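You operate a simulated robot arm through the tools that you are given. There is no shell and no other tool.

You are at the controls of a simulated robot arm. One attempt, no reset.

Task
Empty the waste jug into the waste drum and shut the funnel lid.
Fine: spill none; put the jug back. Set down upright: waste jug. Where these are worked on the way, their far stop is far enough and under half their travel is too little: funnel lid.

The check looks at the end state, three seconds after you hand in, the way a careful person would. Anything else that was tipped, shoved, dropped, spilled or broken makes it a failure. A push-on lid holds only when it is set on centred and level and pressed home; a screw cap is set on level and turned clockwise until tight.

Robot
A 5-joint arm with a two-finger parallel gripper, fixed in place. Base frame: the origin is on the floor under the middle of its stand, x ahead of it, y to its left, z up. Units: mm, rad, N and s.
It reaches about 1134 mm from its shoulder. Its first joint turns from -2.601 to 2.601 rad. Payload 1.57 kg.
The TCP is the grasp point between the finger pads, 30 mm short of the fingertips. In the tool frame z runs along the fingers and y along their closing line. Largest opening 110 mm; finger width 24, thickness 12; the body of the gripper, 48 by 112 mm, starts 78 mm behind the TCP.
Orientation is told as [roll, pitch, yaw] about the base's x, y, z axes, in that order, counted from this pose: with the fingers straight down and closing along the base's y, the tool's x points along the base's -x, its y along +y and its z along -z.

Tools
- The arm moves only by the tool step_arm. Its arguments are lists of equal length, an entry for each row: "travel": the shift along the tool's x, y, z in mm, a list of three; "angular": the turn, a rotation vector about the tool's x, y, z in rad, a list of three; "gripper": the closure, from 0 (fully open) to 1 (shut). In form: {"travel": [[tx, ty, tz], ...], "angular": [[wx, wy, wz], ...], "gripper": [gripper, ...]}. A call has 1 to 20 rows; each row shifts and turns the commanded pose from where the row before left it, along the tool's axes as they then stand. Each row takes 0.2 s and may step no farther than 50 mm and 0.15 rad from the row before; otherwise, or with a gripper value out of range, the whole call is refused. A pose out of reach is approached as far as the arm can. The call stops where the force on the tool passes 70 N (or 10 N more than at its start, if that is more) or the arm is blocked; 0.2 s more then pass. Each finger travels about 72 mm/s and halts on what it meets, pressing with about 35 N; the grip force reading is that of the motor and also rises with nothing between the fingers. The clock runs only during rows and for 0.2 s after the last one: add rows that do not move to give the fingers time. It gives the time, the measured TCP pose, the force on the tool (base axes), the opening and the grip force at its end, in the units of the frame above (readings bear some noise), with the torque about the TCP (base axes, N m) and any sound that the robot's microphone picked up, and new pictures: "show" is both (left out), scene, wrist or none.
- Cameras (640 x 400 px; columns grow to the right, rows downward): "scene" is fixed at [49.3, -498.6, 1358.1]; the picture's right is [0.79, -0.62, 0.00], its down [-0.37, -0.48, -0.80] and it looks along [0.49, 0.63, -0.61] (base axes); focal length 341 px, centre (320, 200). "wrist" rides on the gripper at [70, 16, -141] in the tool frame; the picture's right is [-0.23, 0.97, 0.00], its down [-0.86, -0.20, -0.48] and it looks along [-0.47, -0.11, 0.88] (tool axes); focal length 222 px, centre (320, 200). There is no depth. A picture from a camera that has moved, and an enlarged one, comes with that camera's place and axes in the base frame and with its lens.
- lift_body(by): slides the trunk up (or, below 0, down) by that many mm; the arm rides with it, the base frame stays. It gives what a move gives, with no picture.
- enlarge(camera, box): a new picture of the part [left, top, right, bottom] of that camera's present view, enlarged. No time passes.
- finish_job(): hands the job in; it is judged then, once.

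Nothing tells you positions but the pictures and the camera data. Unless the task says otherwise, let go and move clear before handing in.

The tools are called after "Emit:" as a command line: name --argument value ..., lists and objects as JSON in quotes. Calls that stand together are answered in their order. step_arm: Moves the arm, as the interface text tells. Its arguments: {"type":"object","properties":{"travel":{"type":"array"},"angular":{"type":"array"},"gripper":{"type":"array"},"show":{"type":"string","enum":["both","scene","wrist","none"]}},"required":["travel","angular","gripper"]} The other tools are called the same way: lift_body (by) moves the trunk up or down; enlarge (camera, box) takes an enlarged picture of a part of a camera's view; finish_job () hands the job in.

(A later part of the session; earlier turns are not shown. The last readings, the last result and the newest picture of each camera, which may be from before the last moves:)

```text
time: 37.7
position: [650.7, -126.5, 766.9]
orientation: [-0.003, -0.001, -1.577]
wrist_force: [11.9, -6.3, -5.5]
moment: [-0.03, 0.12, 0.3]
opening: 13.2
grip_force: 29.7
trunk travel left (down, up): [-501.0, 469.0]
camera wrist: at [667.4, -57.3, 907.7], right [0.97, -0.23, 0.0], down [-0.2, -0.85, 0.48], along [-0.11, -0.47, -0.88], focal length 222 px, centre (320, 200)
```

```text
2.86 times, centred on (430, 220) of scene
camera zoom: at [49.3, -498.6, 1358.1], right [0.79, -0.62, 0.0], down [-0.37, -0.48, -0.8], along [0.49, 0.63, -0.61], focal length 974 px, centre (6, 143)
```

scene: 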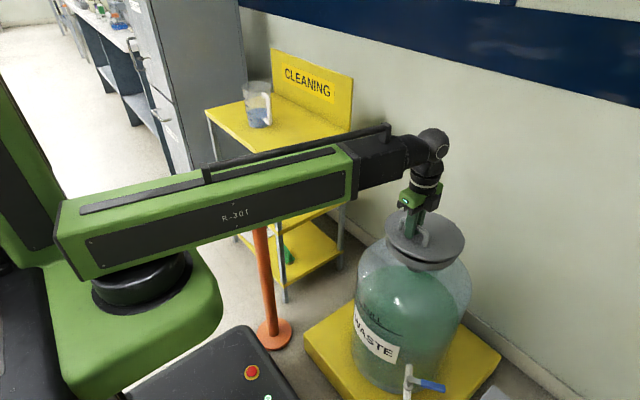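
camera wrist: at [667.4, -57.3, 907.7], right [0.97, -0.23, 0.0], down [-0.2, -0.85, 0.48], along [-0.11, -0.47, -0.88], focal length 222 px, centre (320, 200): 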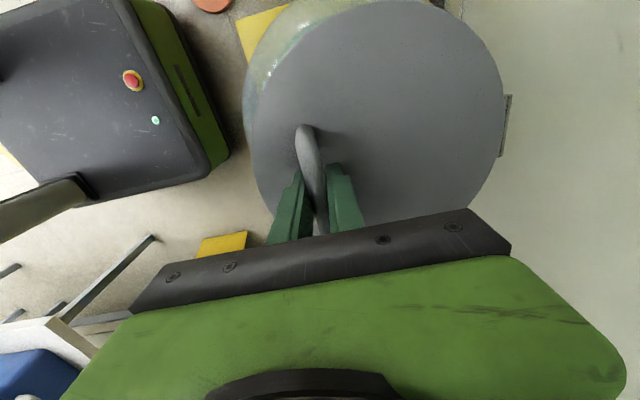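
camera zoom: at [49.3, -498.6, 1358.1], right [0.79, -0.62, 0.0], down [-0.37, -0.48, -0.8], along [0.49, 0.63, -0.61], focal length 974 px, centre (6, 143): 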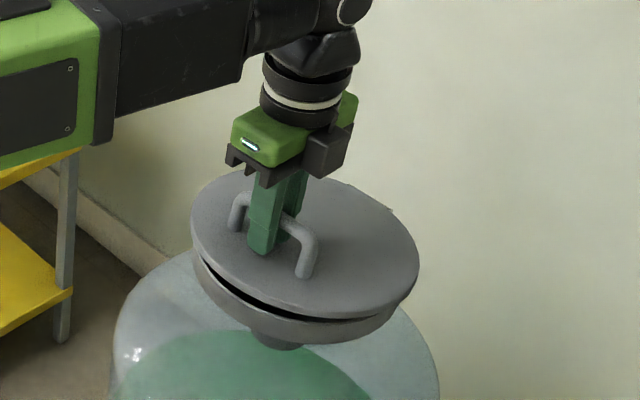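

The lid is opening. I'll keep stepping with somewhat larger x moves.

Emit:
step_arm --travel '[[0, 5, 0]]' --angular '[[0, 0, 0]]' --gripper '[1]' --show "none"

Emit:
lift_body --by 15

Emit:
step_arm --travel '[[0, 5, 0]]' --angular '[[0, 0, 0]]' --gripper '[1]' --show "none"

Emit:
lift_body --by 12

Emit:
step_arm --travel '[[0, 5, 0]]' --angular '[[0, 0, 0]]' --gripper '[1]' --show "none"

```text
time: 38.1
position: [650.6, -126.0, 768.8]
orientation: [-0.008, -0.003, -1.58]
wrist_force: [-18.9, -8.9, 5.8]
moment: [0.42, 0.03, 0.33]
opening: 13.3
grip_force: 30.1
trunk travel left (down, up): [-501.0, 469.0]
```

```text
time: 38.8
position: [657.1, -125.8, 782.0]
orientation: [0.001, -0.002, -1.578]
wrist_force: [12.1, -10.4, -5.8]
moment: [-0.09, -0.01, 0.23]
opening: 12.9
grip_force: 30.1
trunk travel left (down, up): [-516.0, 454.0]
```

```text
time: 39.2
position: [657.9, -126.6, 782.8]
orientation: [-0.005, -0.002, -1.581]
wrist_force: [-8.1, -8.6, 3.2]
moment: [0.09, 0.06, 0.32]
opening: 13.3
grip_force: 29.8
trunk travel left (down, up): [-516.0, 454.0]
```

```text
time: 39.8
position: [663.1, -127.1, 793.2]
orientation: [0.0, -0.002, -1.577]
wrist_force: [22.6, -6.8, -13.0]
moment: [0.04, 0.1, 0.25]
opening: 13.4
grip_force: 29.7
trunk travel left (down, up): [-528.0, 442.0]
```

```text
time: 40.2
position: [664.5, -126.3, 795.0]
orientation: [-0.006, -0.002, -1.577]
wrist_force: [1.2, -2.6, -1.5]
moment: [0.06, 0.12, 0.29]
opening: 13.0
grip_force: 30.1
trunk travel left (down, up): [-528.0, 442.0]
```

The path fits a hinge at (815,690) with a 180 mm radius. I'll continue along that arc.

Emit:
step_arm --travel '[[0, 6, 0]]' --angular '[[0, 0, 0]]' --gripper '[1]' --show "none"

Emit:
lift_body --by 16

Emit:
step_arm --travel '[[0, 6.4, 0], [0, 5, 0]]' --angular '[[0, 0, 0], [0, 0, 0]]' --gripper '[1, 1]' --show "none"

Emit:
lift_body --by 11.6

Emit:
step_arm --travel '[[0, 5.6, 0], [0, 6, 0]]' --angular '[[0, 0, 0], [0, 0, 0]]' --gripper '[1, 1]' --show "none"

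Emit:
lift_body --by 10.6

Emit:
step_arm --travel '[[0, 5.6, 0], [0, 0, 0]]' --angular '[[0, 0, 0], [0, 0, 0]]' --gripper '[1, 1]'

```text
time: 40.6
position: [666.4, -126.7, 797.4]
orientation: [-0.006, -0.003, -1.579]
wrist_force: [-32.0, 1.6, 18.7]
moment: [0.38, -0.09, 0.29]
opening: 13.3
grip_force: 30.3
trunk travel left (down, up): [-528.0, 442.0]
```

```text
time: 41.2
position: [674.4, -125.8, 808.6]
orientation: [0.002, -0.001, -1.578]
wrist_force: [13.3, 3.1, -9.3]
moment: [0.0, 0.04, 0.23]
opening: 13.4
grip_force: 29.8
trunk travel left (down, up): [-544.0, 426.0]
```

```text
time: 41.8
position: [677.8, -126.9, 813.9]
orientation: [-0.004, -0.002, -1.579]
wrist_force: [-27.8, 6.3, 21.8]
moment: [0.2, -0.02, 0.33]
opening: 13.5
grip_force: 29.8
trunk travel left (down, up): [-544.0, 426.0]
```

```text
time: 42.4
position: [685.9, -127.2, 821.6]
orientation: [0.002, -0.003, -1.577]
wrist_force: [5.4, 6.4, -3.5]
moment: [0.0, -0.09, 0.26]
opening: 13.5
grip_force: 29.7
trunk travel left (down, up): [-555.0, 415.0]
```

```text
time: 43.0
position: [688.8, -125.7, 826.0]
orientation: [-0.006, -0.003, -1.58]
wrist_force: [-32.0, 7.0, 27.9]
moment: [0.08, 0.07, 0.26]
opening: 13.5
grip_force: 30.4
trunk travel left (down, up): [-555.0, 415.0]
```

```text
time: 43.6
position: [695.6, -124.9, 831.7]
orientation: [0.001, -0.001, -1.579]
wrist_force: [2.1, 5.7, -2.8]
moment: [-0.04, -0.12, 0.22]
opening: 13.1
grip_force: 30.5
trunk travel left (down, up): [-566.0, 404.0]
```

```text
time: 44.2
position: [697.4, -127.8, 833.4]
orientation: [-0.004, -0.002, -1.577]
wrist_force: [-9.5, 4.9, 10.2]
moment: [0.19, 0.02, 0.3]
opening: 13.3
grip_force: 29.9
trunk travel left (down, up): [-566.0, 404.0]
camera wrist: at [715.5, -57.2, 975.0], right [0.97, -0.23, 0.0], down [-0.21, -0.85, 0.48], along [-0.11, -0.47, -0.88], focal length 222 px, centre (320, 200)
```

scene: 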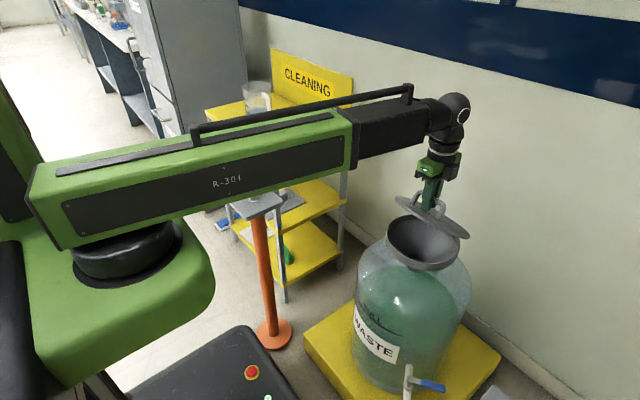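
wrist: 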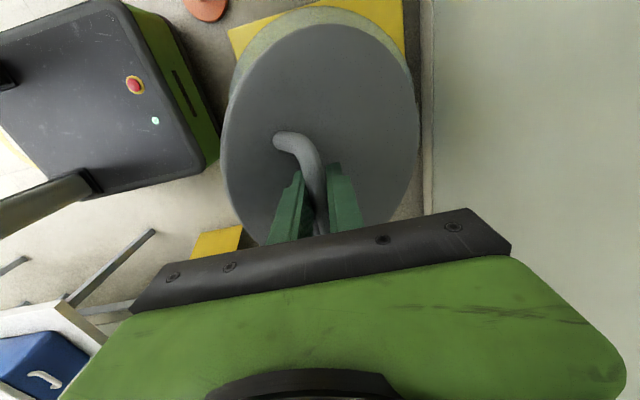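

Emit:
step_arm --travel '[[0, 5, 0]]' --angular '[[0, 0, 0]]' --gripper '[1]' --show "none"

Emit:
lift_body --by 9.6

Emit:
step_arm --travel '[[0, 6, 0], [0, 6, 0]]' --angular '[[0, 0, 0], [0, 0, 0]]' --gripper '[1, 1]' --show "none"

Emit:
lift_body --by 8.4

Emit:
step_arm --travel '[[0, 6.5, 0], [0, 7, 0]]' --angular '[[0, 0, 0], [0, 0, 0]]' --gripper '[1, 1]' --show "none"

Emit:
lift_body --by 7.3

Emit:
step_arm --travel '[[0, 7, 0], [0, 7, 0]]' --angular '[[0, 0, 0], [0, 0, 0]]' --gripper '[1, 1]' --show "none"

Emit:
lift_body --by 6

Emit:
step_arm --travel '[[0, 7.5, 0], [0, 0, 0]]' --angular '[[0, 0, 0], [0, 0, 0]]' --gripper '[1, 1]'

```text
time: 44.6
position: [700.9, -125.7, 836.4]
orientation: [-0.001, -0.002, -1.578]
wrist_force: [-24.5, 6.6, 27.4]
moment: [-0.02, 0.05, 0.27]
opening: 13.5
grip_force: 30.4
trunk travel left (down, up): [-566.0, 404.0]
```

```text
time: 45.2
position: [706.4, -126.1, 840.3]
orientation: [0.003, -0.002, -1.576]
wrist_force: [7.4, 7.4, -9.2]
moment: [-0.12, -0.02, 0.27]
opening: 13.2
grip_force: 29.6
trunk travel left (down, up): [-576.0, 394.0]
```

```text
time: 45.8
position: [712.7, -125.9, 845.1]
orientation: [-0.004, -0.001, -1.578]
wrist_force: [-15.8, 7.1, 22.2]
moment: [0.0, -0.07, 0.22]
opening: 13.4
grip_force: 29.5
trunk travel left (down, up): [-576.0, 394.0]
```

```text
time: 46.3
position: [719.5, -126.2, 849.5]
orientation: [0.002, -0.001, -1.578]
wrist_force: [10.8, 7.6, -17.3]
moment: [-0.25, 0.04, 0.27]
opening: 12.9
grip_force: 29.2
trunk travel left (down, up): [-584.0, 386.0]
```

```text
time: 46.9
position: [727.1, -127.9, 852.7]
orientation: [-0.001, -0.005, -1.579]
wrist_force: [-12.1, 5.0, 20.5]
moment: [0.34, -0.01, 0.32]
opening: 13.2
grip_force: 30.0
trunk travel left (down, up): [-584.0, 386.0]
```

```text
time: 47.5
position: [732.7, -126.3, 856.8]
orientation: [-0.002, -0.003, -1.578]
wrist_force: [10.1, 4.4, -18.5]
moment: [-0.3, 0.05, 0.26]
opening: 13.1
grip_force: 30.5
trunk travel left (down, up): [-591.0, 379.0]
```

```text
time: 48.1
position: [742.5, -126.9, 859.7]
orientation: [-0.002, -0.003, -1.578]
wrist_force: [-9.4, 2.0, 20.8]
moment: [0.17, -0.01, 0.3]
opening: 13.4
grip_force: 29.6
trunk travel left (down, up): [-591.0, 379.0]
```

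```text
time: 48.6
position: [746.8, -127.5, 862.2]
orientation: [0.0, -0.002, -1.577]
wrist_force: [6.3, 1.2, -15.5]
moment: [-0.26, 0.0, 0.28]
opening: 13.1
grip_force: 30.3
trunk travel left (down, up): [-597.0, 373.0]
```

```text
time: 49.2
position: [752.6, -126.9, 865.2]
orientation: [-0.002, -0.002, -1.578]
wrist_force: [-1.8, 1.1, 2.2]
moment: [0.18, 0.03, 0.29]
opening: 13.3
grip_force: 29.9
trunk travel left (down, up): [-597.0, 373.0]
camera wrist: at [769.5, -57.8, 1005.4], right [0.97, -0.23, 0.0], down [-0.2, -0.85, 0.48], along [-0.11, -0.47, -0.88], focal length 222 px, centre (320, 200)
```

scene: 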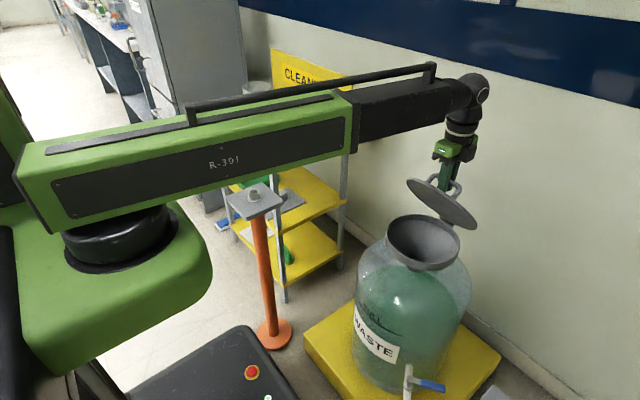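
wrist: 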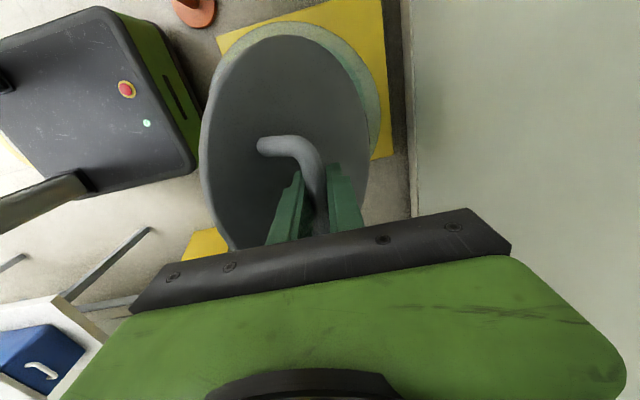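

Emit:
step_arm --travel '[[0, 7.5, 0]]' --angular '[[0, 0, 0]]' --gripper '[1]' --show "none"

Emit:
lift_body --by 5

Emit:
step_arm --travel '[[0, 7.5, 0], [0, 8, 0]]' --angular '[[0, 0, 0], [0, 0, 0]]' --gripper '[1, 1]' --show "none"

Emit:
lift_body --by 4

Emit:
step_arm --travel '[[0, 8, 0], [0, 8, 0], [0, 8, 0]]' --angular '[[0, 0, 0], [0, 0, 0], [0, 0, 0]]' --gripper '[1, 1, 1]' --show "none"

Emit:
step_arm --travel '[[0, 8, 0], [0, 7, 0], [0, 0, 0]]' --angular '[[0, 0, 0], [0, 0, 0], [0, 0, 0]]' --gripper '[1, 1, 1]'

```text
time: 49.6
position: [758.3, -127.4, 866.0]
orientation: [0.001, -0.001, -1.577]
wrist_force: [-7.2, 1.8, 20.5]
moment: [0.21, 0.02, 0.25]
opening: 13.2
grip_force: 29.7
trunk travel left (down, up): [-597.0, 373.0]
```

```text
time: 50.2
position: [761.8, -126.4, 868.1]
orientation: [0.0, -0.001, -1.578]
wrist_force: [4.7, 2.8, -16.4]
moment: [-0.16, 0.01, 0.28]
opening: 13.4
grip_force: 29.6
trunk travel left (down, up): [-602.0, 368.0]
```

```text
time: 50.8
position: [774.8, -127.0, 871.0]
orientation: [-0.001, -0.001, -1.578]
wrist_force: [-3.2, 2.6, 12.2]
moment: [0.22, 0.07, 0.28]
opening: 13.3
grip_force: 29.4
trunk travel left (down, up): [-602.0, 368.0]
```

```text
time: 51.3
position: [777.6, -127.0, 871.3]
orientation: [-0.001, -0.002, -1.578]
wrist_force: [3.6, 2.2, -18.8]
moment: [-0.17, 0.04, 0.3]
opening: 13.2
grip_force: 30.7
trunk travel left (down, up): [-606.0, 364.0]
```

```text
time: 52.1
position: [797.8, -126.5, 874.7]
orientation: [-0.002, -0.002, -1.577]
wrist_force: [-1.0, 8.1, 9.7]
moment: [0.2, 0.02, 0.29]
opening: 12.9
grip_force: 30.6
trunk travel left (down, up): [-606.0, 364.0]
```

```text
time: 52.9
position: [814.3, -127.5, 874.4]
orientation: [0.0, -0.002, -1.579]
wrist_force: [-0.1, 7.1, 9.8]
moment: [0.15, -0.02, 0.24]
opening: 13.1
grip_force: 30.3
trunk travel left (down, up): [-606.0, 364.0]
camera wrist: at [831.6, -57.9, 1014.8], right [0.97, -0.23, 0.0], down [-0.21, -0.85, 0.48], along [-0.11, -0.47, -0.88], focal length 222 px, centre (320, 200)
```

scene: 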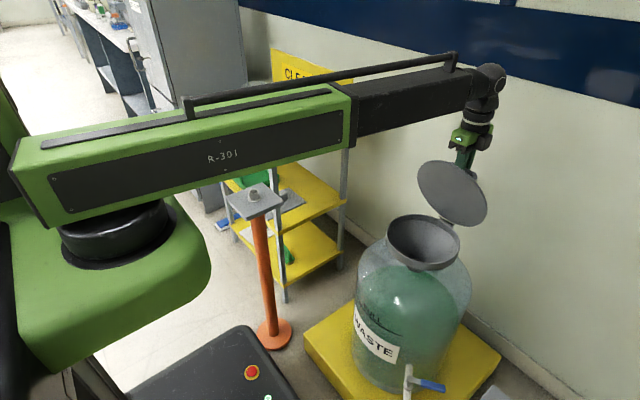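
wrist: 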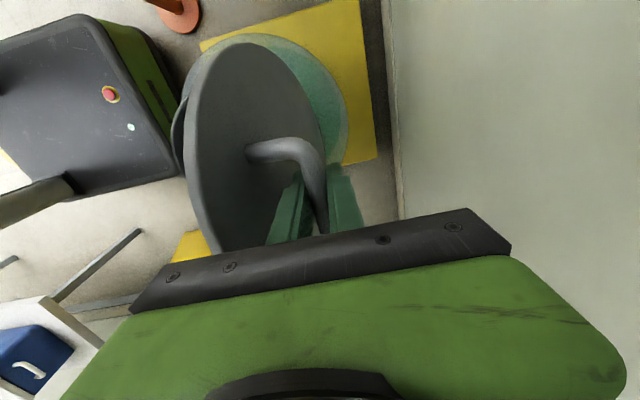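

The lid is about 72° open. I'll carry on past vertical toward its far stop.

Emit:
step_arm --travel '[[0, 8, 0], [0, 8, 0], [0, 8, 0]]' --angular '[[0, 0, 0], [0, 0, 0], [0, 0, 0]]' --gripper '[1, 1, 1]' --show "none"

Emit:
lift_body --by -3

Emit:
step_arm --travel '[[0, 8, 0], [0, 8, 0]]' --angular '[[0, 0, 0], [0, 0, 0]]' --gripper '[1, 1]' --show "none"

Emit:
lift_body --by -4

Emit:
step_arm --travel '[[0, 8, 0], [0, 6, 0], [0, 0, 0]]' --angular '[[0, 0, 0], [0, 0, 0], [0, 0, 0]]' --gripper '[1, 1, 1]'

```text
time: 53.7
position: [838.8, -127.8, 871.2]
orientation: [-0.002, -0.003, -1.58]
wrist_force: [-5.3, 6.7, -17.8]
moment: [-0.08, -0.04, 0.28]
opening: 13.6
grip_force: 30.6
trunk travel left (down, up): [-606.0, 364.0]
```

```text
time: 54.2
position: [837.6, -126.8, 872.4]
orientation: [-0.001, -0.005, -1.579]
wrist_force: [5.0, 1.7, 22.5]
moment: [0.0, 0.02, 0.27]
opening: 13.1
grip_force: 29.7
trunk travel left (down, up): [-603.0, 367.0]
```

```text
time: 54.9
position: [839.0, -126.0, 872.9]
orientation: [-0.031, 0.0, -1.578]
wrist_force: [-49.9, 3.7, -19.9]
moment: [-0.06, -1.82, 0.41]
opening: 13.8
grip_force: 29.8
trunk travel left (down, up): [-603.0, 367.0]
stopped in row 2: the force on the tool passed its limit at 72 N (the readings are from after the stop); the commanded pose is now the measured one
```

```text
time: 55.4
position: [838.3, -128.9, 870.6]
orientation: [-0.029, 0.002, -1.579]
wrist_force: [-51.4, 1.3, -12.5]
moment: [-0.08, -1.42, 0.21]
opening: 14.3
grip_force: 31.2
trunk travel left (down, up): [-599.0, 371.0]
```

```text
time: 55.9
position: [840.4, -127.4, 870.8]
orientation: [-0.049, 0.002, -1.58]
wrist_force: [-64.4, 3.3, 30.2]
moment: [-0.06, 0.78, 0.31]
opening: 13.9
grip_force: 30.4
trunk travel left (down, up): [-599.0, 371.0]
stopped in row 2: the force on the tool passed its limit at 84 N (the readings are from after the stop); the commanded pose is now the measured one
camera wrist: at [863.2, -59.3, 1011.2], right [0.97, -0.24, -0.05], down [-0.19, -0.85, 0.49], along [-0.16, -0.46, -0.87], focal length 222 px, centre (320, 200)
```

scene: 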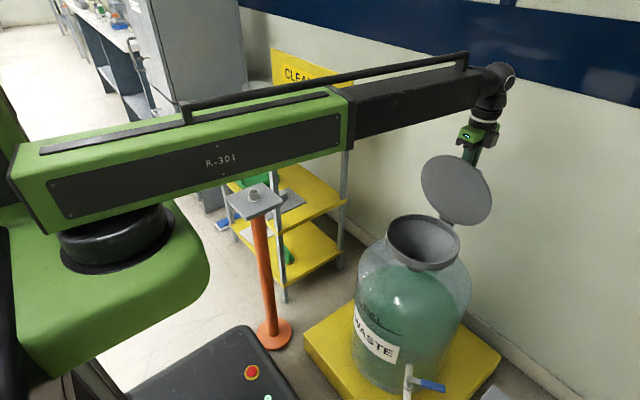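
wrist: 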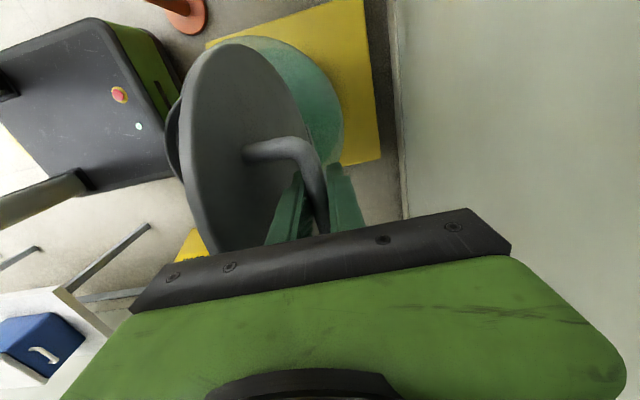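

The lid hit its far stop at about 80° open, which is its full travel. I'll relieve the push, then loosen the fingers slightly to see whether the lid stays up by itself.

Emit:
step_arm --travel '[[0, -3, 0], [0, -3, 0], [0, 0, 0]]' --angular '[[-0.025, 0, 0], [-0.024, 0, 0], [0, 0, 0]]' --gripper '[1, 1, 1]' --show "none"

Emit:
step_arm --travel '[[0, 0, 0], [0, 0, 0], [0, 0, 0]]' --angular '[[0, 0, 0], [0, 0, 0], [0, 0, 0]]' --gripper '[0.78, 0.78, 0.78]'

Emit:
enlarge --camera "wrist" --box '[160, 20, 400, 240]'

```text
time: 56.6
position: [839.3, -127.3, 869.5]
orientation: [0.013, 0.002, -1.58]
wrist_force: [-24.2, -0.6, 21.0]
moment: [0.13, -0.18, 0.33]
opening: 13.4
grip_force: 29.9
trunk travel left (down, up): [-599.0, 371.0]
```

```text
time: 57.5
position: [842.1, -128.9, 866.6]
orientation: [0.01, 0.001, -1.58]
wrist_force: [-0.3, -0.2, 0.3]
moment: [0.0, 0.01, -0.01]
opening: 23.8
grip_force: 0.0
trunk travel left (down, up): [-599.0, 371.0]
camera wrist: at [858.9, -59.3, 1007.4], right [0.97, -0.24, 0.01], down [-0.21, -0.85, 0.48], along [-0.1, -0.46, -0.88], focal length 222 px, centre (320, 200)
```

scene: 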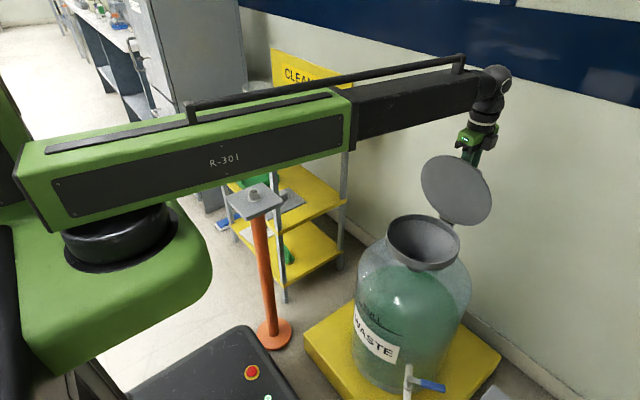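
wrist: 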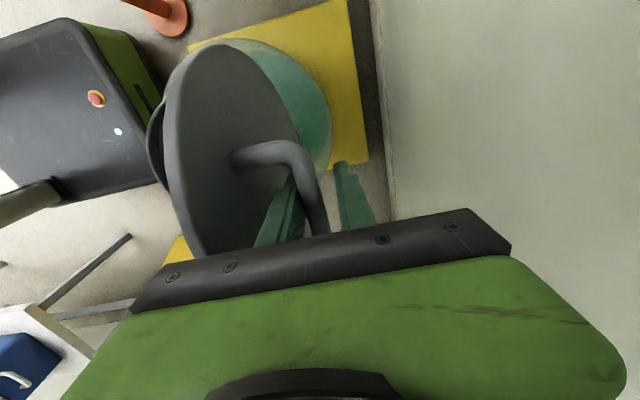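

```text
1.82 times, centred on (280, 130) of wrist
camera zoom: at [858.9, -59.3, 1007.4], right [0.97, -0.24, 0.01], down [-0.21, -0.85, 0.48], along [-0.1, -0.46, -0.88], focal length 404 px, centre (393, 327)
```

zoom: 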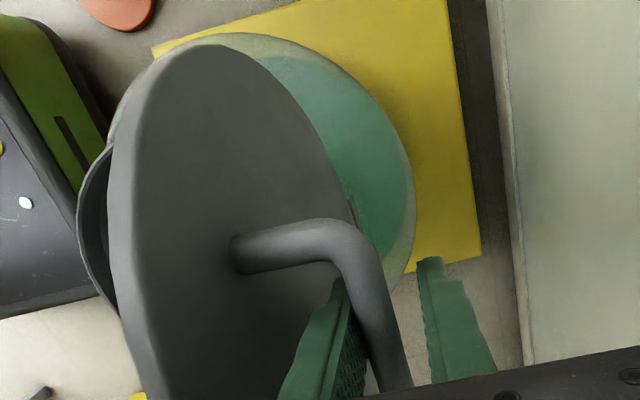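

Emit:
step_arm --travel '[[0, -3.5, 0], [0, 0, 0], [0, 0, 0], [0, 0, 0]]' --angular '[[0, 0, 0], [0, 0, 0], [0, 0, 0], [0, 0, 0]]' --gripper '[0.78, 0.78, 0.78, 0.78]'

Emit:
enlarge --camera "wrist" --box '[160, 20, 400, 240]'

```text
time: 58.5
position: [838.6, -128.1, 866.1]
orientation: [0.011, 0.002, -1.581]
wrist_force: [-0.3, -0.2, 0.4]
moment: [0.0, 0.01, 0.02]
opening: 24.3
grip_force: 0.1
trunk travel left (down, up): [-599.0, 371.0]
camera wrist: at [855.2, -59.1, 1007.4], right [0.97, -0.24, 0.01], down [-0.21, -0.85, 0.48], along [-0.1, -0.46, -0.88], focal length 222 px, centre (320, 200)
```

scene: 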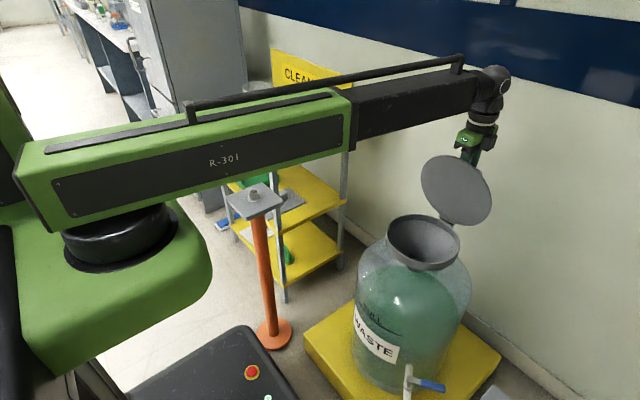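
wrist: 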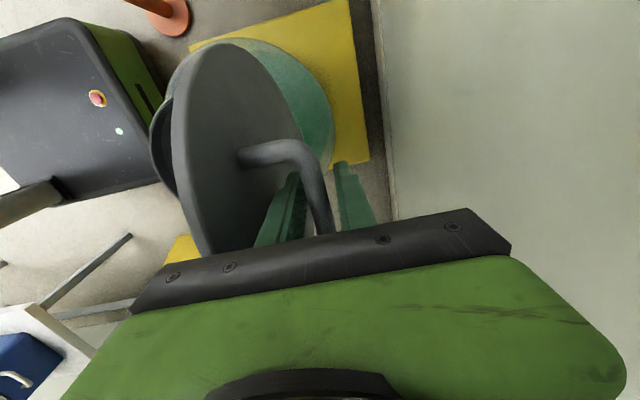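

```text
1.82 times, centred on (280, 130) of wrist
camera zoom: at [855.2, -59.1, 1007.4], right [0.97, -0.24, 0.01], down [-0.21, -0.85, 0.48], along [-0.1, -0.46, -0.88], focal length 404 px, centre (393, 327)
```

zoom: 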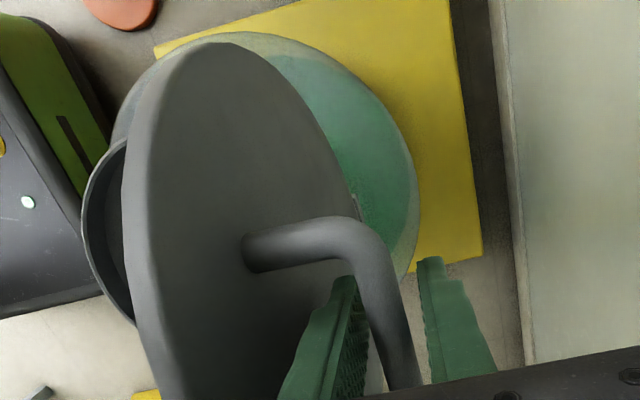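

The lid stays open on its own. I'll lift clear of the handle, go above the cart, and get ready to pick the jug with level fingers.

Emit:
lift_body --by 200

Emit:
step_arm --travel '[[42.9, -22.1, 0], [42.9, -22.1, 0], [42.9, -22.1, 0], [42.9, -22.1, 0], [42.9, -22.1, 0], [42.9, -22.1, 0], [42.9, -22.1, 0], [42.9, -22.1, 0], [42.9, -22.1, 0], [42.9, -22.1, 0], [42.9, -22.1, 0], [42.9, -22.1, 0], [42.9, -22.1, 0], [42.9, -22.1, 0], [42.9, -22.1, 0], [42.9, -22.1, 0], [42.9, -22.1, 0], [42.9, -22.1, 0]]' --angular '[[-0.01, 0, 0], [0, 0, 0], [0, 0, 0], [0, 0, 0], [0, 0, 0], [0, 0, 0], [0, 0, 0], [0, 0, 0], [0, 0, 0], [0, 0, 0], [0, 0, 0], [0, 0, 0], [0, 0, 0], [0, 0, 0], [0, 0, 0], [0, 0, 0], [0, 0, 0], [0, 0, 0]]' --gripper '[0.78, 0.5, 0, 0, 0, 0, 0, 0, 0, 0, 0, 0, 0, 0, 0, 0, 0, 0]'

```text
time: 60.6
position: [838.4, -127.9, 1066.1]
orientation: [0.011, 0.003, -1.579]
wrist_force: [0.2, -1.0, -0.2]
moment: [0.0, 0.0, 0.02]
opening: 24.0
grip_force: 0.0
trunk travel left (down, up): [-799.0, 171.0]
```

```text
time: 64.4
position: [446.4, 650.4, 1065.3]
orientation: [0.02, -0.001, -1.581]
wrist_force: [-0.4, -0.4, 0.2]
moment: [0.03, 0.01, 0.0]
opening: 109.9
grip_force: 0.1
out of reach, approached as far as the arm can: row 10
trunk travel left (down, up): [-799.0, 171.0]
camera wrist: at [460.9, 719.6, 1207.4], right [0.97, -0.24, 0.02], down [-0.22, -0.85, 0.47], along [-0.09, -0.46, -0.88], focal length 222 px, centre (320, 200)
```

scene: 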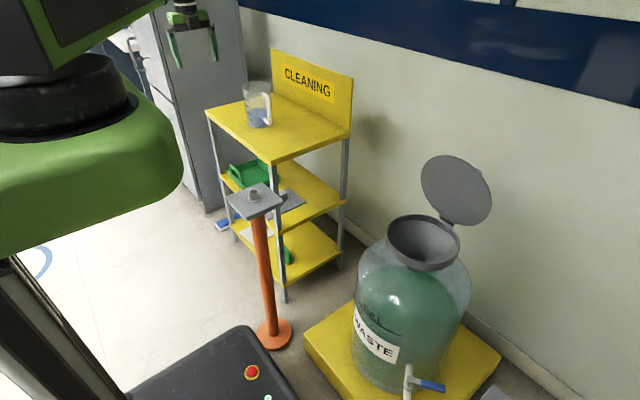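
wrist: 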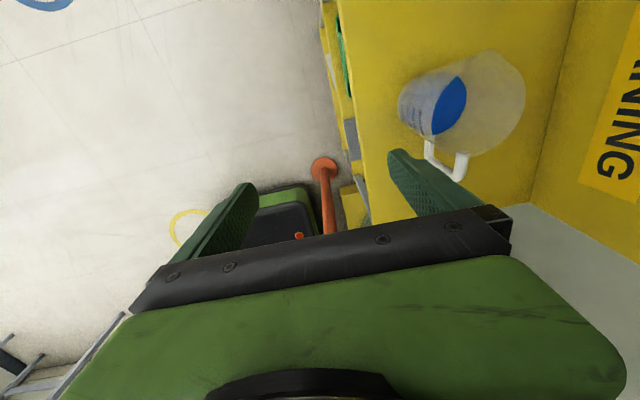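

Emit:
enlarge --camera "wrist" --box '[380, 30, 540, 200]'

Emit:
step_arm --travel '[[0, 0, 0], [0, 0, 0], [0, 0, 0], [0, 0, 0], [0, 0, 0], [0, 0, 0], [0, 0, 0], [0, 0, 0], [0, 0, 0], [0, 0, 0], [0, 0, 0], [0, 0, 0]]' --angular '[[0.02, 0, 0], [0, 0, -0.1437], [0, 0, -0.1437], [0, 0, -0.1437], [0, 0, -0.1437], [0, 0, -0.1437], [0, 0, -0.1437], [0, 0, -0.1437], [0, 0, -0.1437], [0, 0, -0.1437], [0, 0, -0.1437], [0, 0, -0.1437]]' --gripper '[0, 0, 0, 0, 0, 0, 0, 0, 0, 0, 0, 0]'

Emit:
enlarge --camera "wrist" --box '[260, 60, 460, 220]'

```text
2.35 times, centred on (460, 115) of wrist
camera zoom: at [460.9, 719.6, 1207.4], right [0.97, -0.24, 0.02], down [-0.22, -0.85, 0.47], along [-0.09, -0.46, -0.88], focal length 523 px, centre (-9, 400)
```

zoom: 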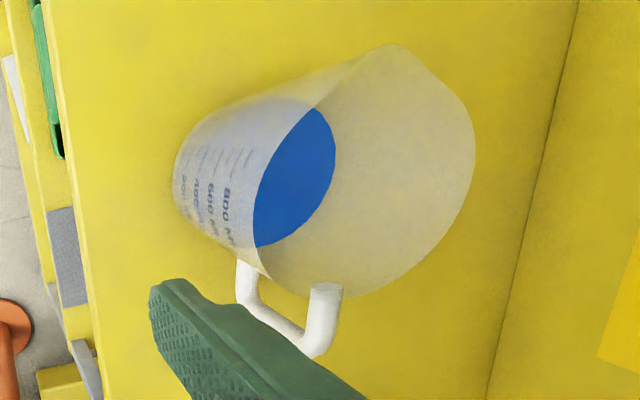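

```text
time: 67.0
position: [448.2, 646.9, 1065.6]
orientation: [-0.002, -0.001, 0.004]
wrist_force: [0.8, -0.7, -0.1]
moment: [-0.01, -0.01, 0.03]
opening: 109.7
grip_force: 0.1
out of reach, approached as far as the arm can: row 3
trunk travel left (down, up): [-799.0, 171.0]
camera wrist: at [379.1, 663.8, 1207.1], right [0.22, 0.97, 0.0], down [0.86, -0.2, 0.48], along [0.47, -0.11, -0.88], focal length 222 px, centre (320, 200)
```

scene: 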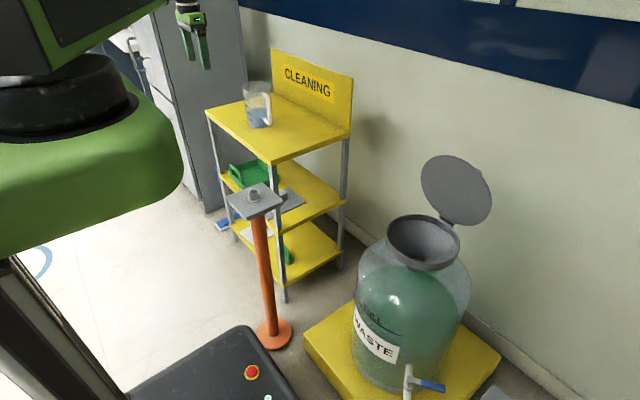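
wrist: 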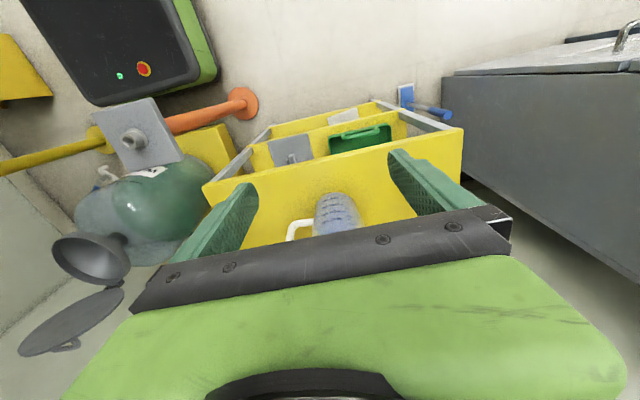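

```text
2.50 times, centred on (360, 140) of wrist
camera zoom: at [379.1, 663.8, 1207.1], right [0.22, 0.97, 0.0], down [0.86, -0.2, 0.48], along [0.47, -0.11, -0.88], focal length 555 px, centre (220, 350)
```

zoom: 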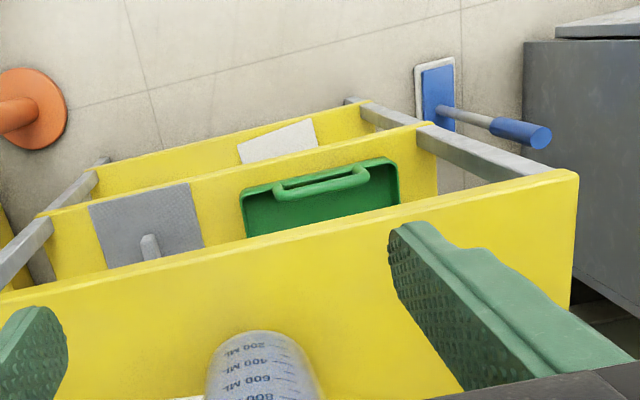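

The jug is centred near (640,644), with a rim radius of about 54 and a base radius of about 42. Now I'll pitch the fingers level toward +x while up here in free space.

Emit:
step_arm --travel '[[0, 0, 0], [0, 0, 0], [0, 0, 0], [0, 0, 0], [0, 0, 0], [0, 0, 0], [0, 0, 0], [0, 0, 0], [0, 0, 0], [0, 0, 0], [0, 0, 0]]' --angular '[[0, -0.1428, 0], [0, -0.1428, 0], [0, -0.1428, 0], [0, -0.1428, 0], [0, -0.1428, 0], [0, -0.1428, 0], [0, -0.1428, 0], [0, -0.1428, 0], [0, -0.1428, 0], [0, -0.1428, 0], [0, -0.1428, 0]]' --gripper '[0, 0, 0, 0, 0, 0, 0, 0, 0, 0, 0]'

```text
time: 69.4
position: [447.9, 648.5, 1304.2]
orientation: [1.568, -1.568, -1.568]
wrist_force: [-0.2, 0.3, -0.4]
moment: [-0.03, 0.03, -0.03]
opening: 110.0
grip_force: 0.0
out of reach, approached as far as the arm can: row 2, 3, 4, 5, 6, 7, 8, 9, 10, 11
trunk travel left (down, up): [-799.0, 171.0]
camera wrist: at [307.0, 664.6, 1234.1], right [0.0, 0.97, 0.23], down [-0.48, -0.2, 0.85], along [0.88, -0.11, 0.47], focal length 222 px, centre (320, 200)
```

scene: 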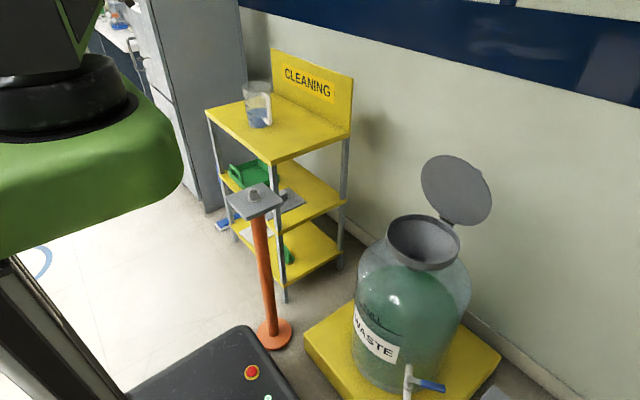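
wrist: 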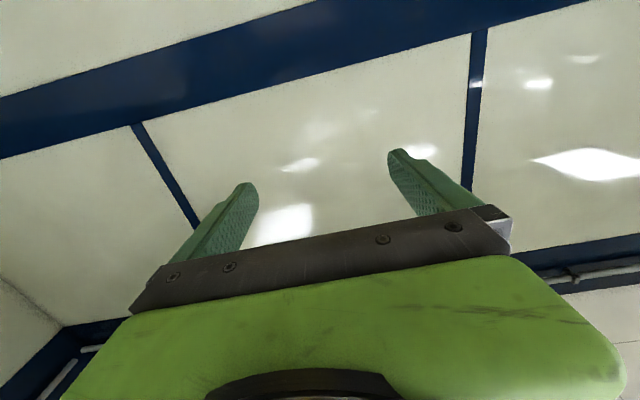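

The fingers are level, heading +x, with the camera below. I'll test the pour roll here in free space before going for the jug.

Emit:
step_arm --travel '[[0, 0, 0], [0, 0, 0], [0, 0, 0], [0, 0, 0], [0, 0, 0], [0, 0, 0], [0, 0, 0], [0, 0, 0], [0, 0, 0], [0, 0, 0], [0, 0, 0], [0, 0, 0], [0, 0, 0], [0, 0, 0]]' --angular '[[0, 0, -0.15], [0, 0, -0.15], [0, 0, -0.15], [0, 0, -0.15], [0, 0, -0.15], [0, 0, -0.15], [0, 0, -0.15], [0, 0, -0.15], [0, 0, -0.15], [0, 0, -0.15], [0, 0, -0.15], [0, 0, -0.15], [0, 0, -0.15], [0, 0, -0.15]]' --gripper '[0, 0, 0, 0, 0, 0, 0, 0, 0, 0, 0, 0, 0, 0]' --show "none"

Emit:
step_arm --travel '[[0, 0, 0], [0, 0, 0], [0, 0, 0], [0, 0, 0], [0, 0, 0], [0, 0, 0], [0, 0, 0], [0, 0, 0], [0, 0, 0], [0, 0, 0], [0, 0, 0], [0, 0, 0], [0, 0, 0], [0, 0, 0]]' --angular '[[0, 0, 0.15], [0, 0, 0.15], [0, 0, 0.15], [0, 0, 0.15], [0, 0, 0.15], [0, 0, 0.15], [0, 0, 0.15], [0, 0, 0.15], [0, 0, 0.15], [0, 0, 0.15], [0, 0, 0.15], [0, 0, 0.15], [0, 0, 0.15], [0, 0, 0.15]]' --gripper '[0, 0, 0, 0, 0, 0, 0, 0, 0, 0, 0, 0, 0, 0]' --show "none"

```text
time: 72.4
position: [449.4, 649.2, 1304.7]
orientation: [-1.574, 0.53, 1.569]
wrist_force: [-0.9, 0.8, 0.6]
moment: [0.01, 0.03, 0.01]
opening: 109.9
grip_force: 0.0
trunk travel left (down, up): [-799.0, 171.0]
```

```text
time: 75.4
position: [447.8, 647.2, 1305.0]
orientation: [1.676, -1.568, -1.676]
wrist_force: [0.5, -0.6, -1.1]
moment: [0.0, 0.02, -0.01]
opening: 110.1
grip_force: 0.0
trunk travel left (down, up): [-799.0, 171.0]
```

The pour roll is feasible. I'll lower to the jug's grip height, still in front of the cart, and check alignment.

Emit:
lift_body --by -458

Emit:
step_arm --travel '[[0, -2, 0]]' --angular '[[0, 0, 0]]' --gripper '[0]'

Emit:
enlarge --camera "wrist" --box '[160, 40, 520, 265]'

Emit:
enlarge --camera "scene" --box '[160, 40, 360, 165]'

```text
refused: -458 is not a number from -400 to 400
```

```text
time: 75.8
position: [449.3, 646.0, 1305.0]
orientation: [1.439, -1.57, -1.439]
wrist_force: [0.6, 0.8, 0.2]
moment: [0.01, 0.01, 0.0]
opening: 110.1
grip_force: 0.1
trunk travel left (down, up): [-799.0, 171.0]
camera wrist: at [307.8, 661.4, 1234.1], right [0.0, 0.97, 0.23], down [-0.48, -0.2, 0.85], along [0.88, -0.11, 0.47], focal length 222 px, centre (320, 200)
```

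scene: 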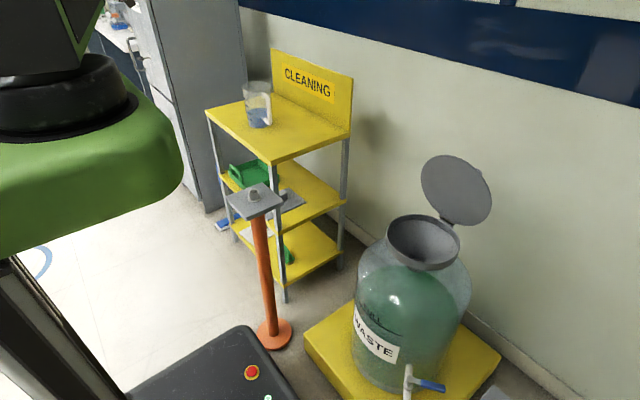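
wrist: 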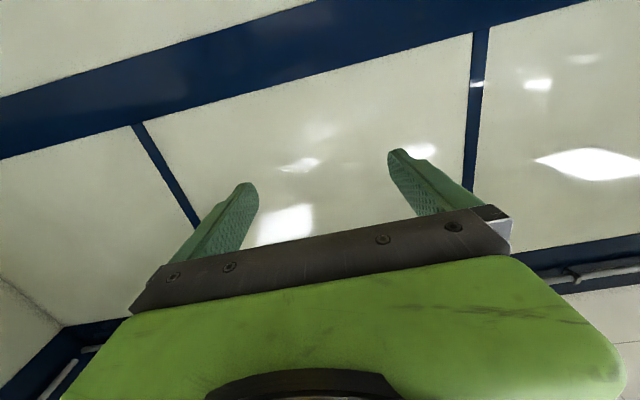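

```text
1.78 times, centred on (340, 152) of wrist
camera zoom: at [307.8, 661.4, 1234.1], right [0.0, 0.97, 0.23], down [-0.48, -0.2, 0.85], along [0.88, -0.11, 0.47], focal length 395 px, centre (284, 284)
```

zoom: 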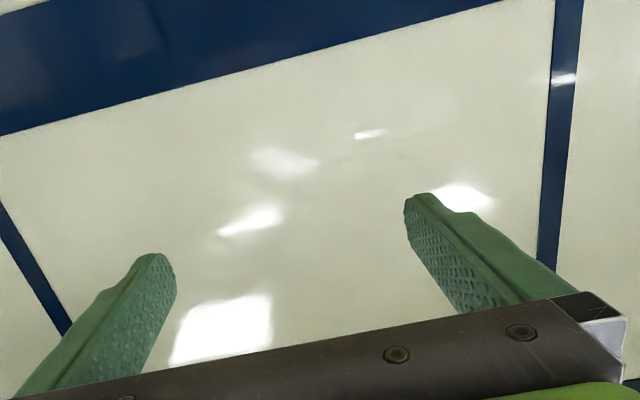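

```text
3.20 times, centred on (260, 102) of scene
camera zoom: at [49.3, -498.6, 1358.1], right [0.79, -0.62, 0.0], down [-0.37, -0.48, -0.8], along [0.49, 0.63, -0.61], focal length 1091 px, centre (512, 512)
```

zoom: 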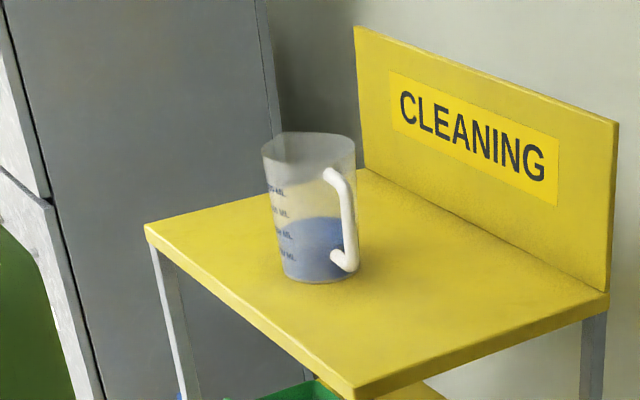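

The trunk takes at most 400 mm per call, so I'll lower it in two steps.

Emit:
lift_body --by -300

Emit:
lift_body --by -159

Emit:
step_arm --travel '[[0, -1, 0]]' --angular '[[0, 0, 0]]' --gripper '[0]'

Emit:
enlarge --camera "wrist" --box '[160, 40, 520, 265]'

Emit:
enlarge --camera "scene" --box '[140, 40, 340, 165]'

```text
time: 78.8
position: [448.5, 645.2, 1005.0]
orientation: [1.309, -1.569, -1.309]
wrist_force: [0.1, 0.2, -0.8]
moment: [-0.03, 0.0, 0.01]
opening: 109.9
grip_force: 0.1
trunk travel left (down, up): [-499.0, 471.0]
```

```text
time: 80.7
position: [450.3, 646.0, 845.2]
orientation: [1.308, -1.57, -1.309]
wrist_force: [-0.1, -0.2, -0.1]
moment: [-0.01, 0.05, -0.04]
opening: 110.3
grip_force: 0.0
trunk travel left (down, up): [-340.0, 630.0]
```

```text
time: 81.0
position: [449.8, 644.7, 845.0]
orientation: [0.981, -1.568, -0.983]
wrist_force: [0.0, 0.1, -1.7]
moment: [-0.01, 0.02, -0.01]
opening: 110.0
grip_force: 0.1
trunk travel left (down, up): [-340.0, 630.0]
camera wrist: at [307.8, 661.0, 775.0], right [0.0, 0.97, 0.23], down [-0.48, -0.2, 0.86], along [0.88, -0.11, 0.47], focal length 222 px, centre (320, 200)
```

scene: 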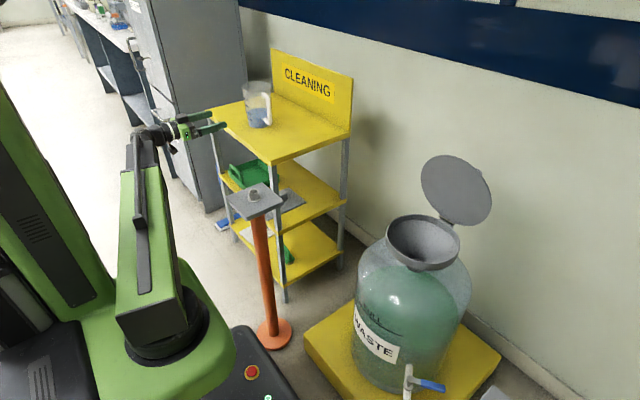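
wrist: 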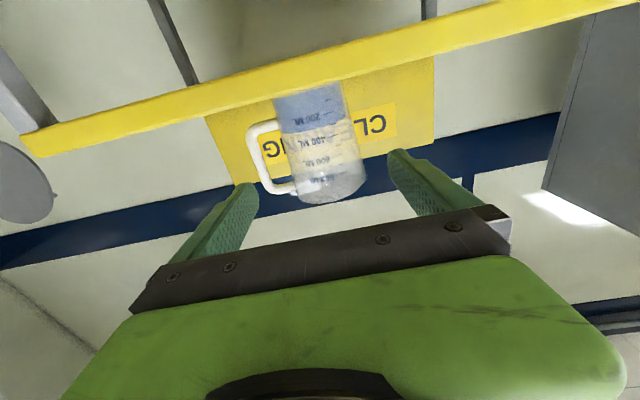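

```text
1.78 times, centred on (340, 152) of wrist
camera zoom: at [307.8, 661.0, 775.0], right [0.0, 0.97, 0.23], down [-0.48, -0.2, 0.86], along [0.88, -0.11, 0.47], focal length 395 px, centre (284, 284)
```

zoom: 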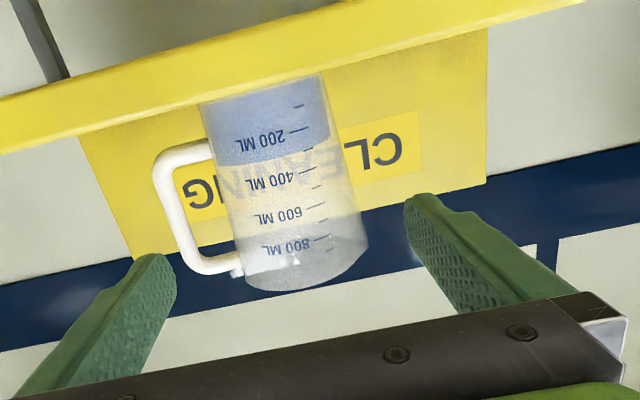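

```text
3.20 times, centred on (240, 102) of scene
camera zoom: at [49.3, -498.6, 1358.1], right [0.79, -0.62, 0.0], down [-0.37, -0.48, -0.8], along [0.49, 0.63, -0.61], focal length 1091 px, centre (576, 512)
```

zoom: 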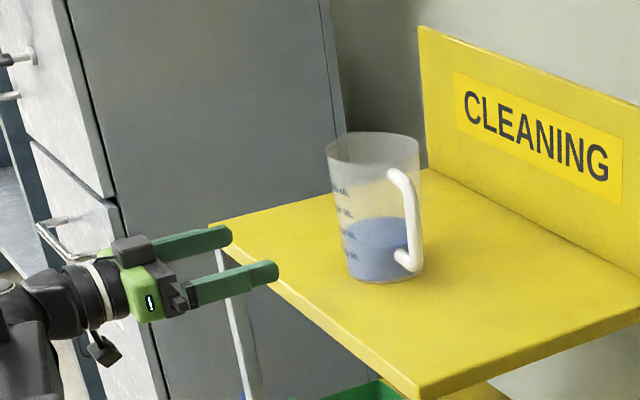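

The alignment looks good: jug axis y≈644, and the handle loop is clear between z≈823 and 906. I'll raise 7 mm and advance partway, then check again.

Emit:
lift_body --by 7

Emit:
step_arm --travel '[[0, 0, 30], [0, 0, 30], [0, 0, 30]]' --angular '[[0, 0, 0], [0, 0, 0], [0, 0, 0]]' --gripper '[0, 0, 0]'

Emit:
enlarge --camera "wrist" --box '[160, 40, 520, 265]'

Emit:
enlarge --camera "scene" --box '[180, 50, 340, 150]'

```text
time: 81.6
position: [449.2, 645.2, 852.1]
orientation: [0.969, -1.569, -0.968]
wrist_force: [-0.8, 0.3, 0.1]
moment: [0.01, 0.01, -0.02]
opening: 110.0
grip_force: 0.0
trunk travel left (down, up): [-347.0, 623.0]
```

```text
time: 82.4
position: [540.7, 645.2, 852.0]
orientation: [1.496, -1.571, -1.495]
wrist_force: [-0.2, -0.6, -0.8]
moment: [0.0, -0.01, -0.02]
opening: 110.0
grip_force: 0.0
trunk travel left (down, up): [-347.0, 623.0]
camera wrist: at [399.2, 662.2, 782.1], right [0.0, 0.97, 0.23], down [-0.48, -0.2, 0.85], along [0.88, -0.11, 0.47], focal length 222 px, centre (320, 200)
```

scene: 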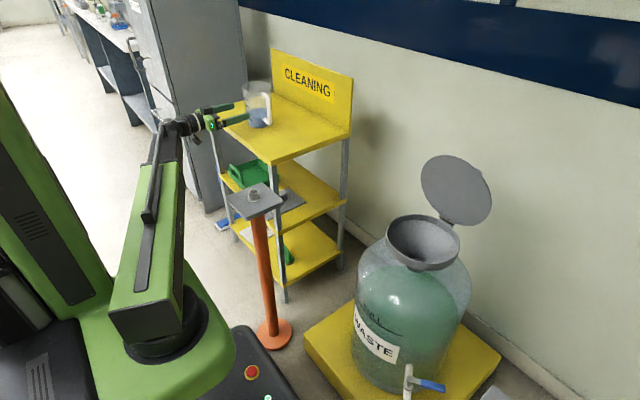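
wrist: 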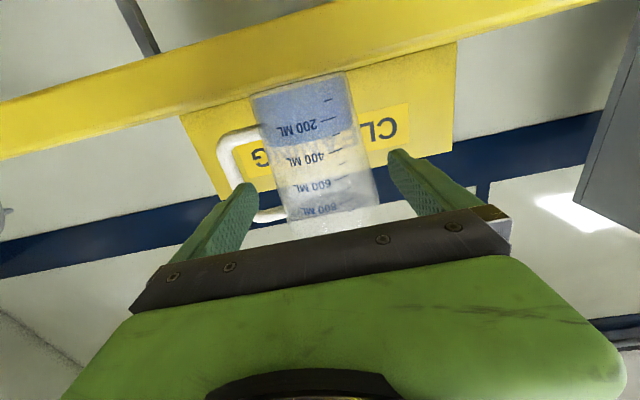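

```text
1.78 times, centred on (340, 152) of wrist
camera zoom: at [399.2, 662.2, 782.1], right [0.0, 0.97, 0.23], down [-0.48, -0.2, 0.85], along [0.88, -0.11, 0.47], focal length 395 px, centre (284, 284)
```

zoom: 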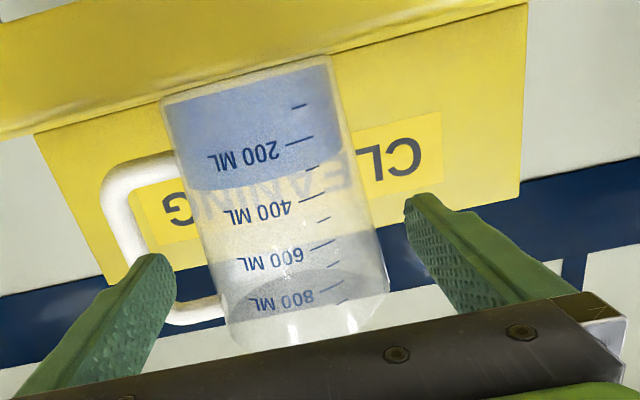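

```text
4.00 times, centred on (260, 100) of scene
camera zoom: at [49.3, -498.6, 1358.1], right [0.79, -0.62, 0.0], down [-0.37, -0.48, -0.8], along [0.49, 0.63, -0.61], focal length 1364 px, centre (560, 600)
```

zoom: 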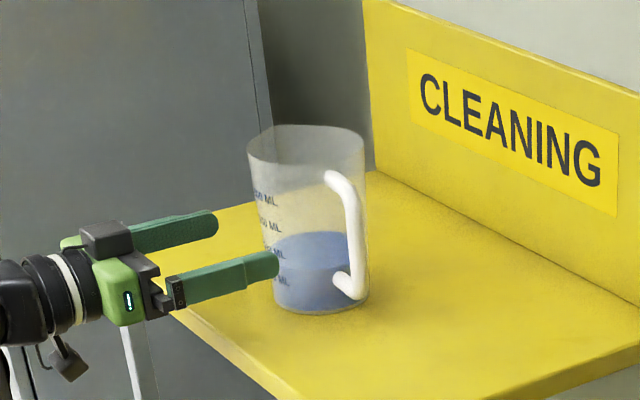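

Emit:
enlarge --camera "wrist" --box '[210, 60, 420, 235]'

```text
2.29 times, centred on (315, 148) of wrist
camera zoom: at [399.2, 662.2, 782.1], right [0.0, 0.97, 0.23], down [-0.48, -0.2, 0.85], along [0.88, -0.11, 0.47], focal length 508 px, centre (331, 320)
```

zoom: 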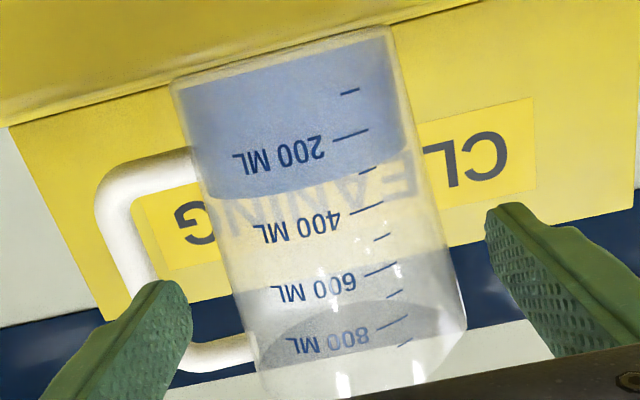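

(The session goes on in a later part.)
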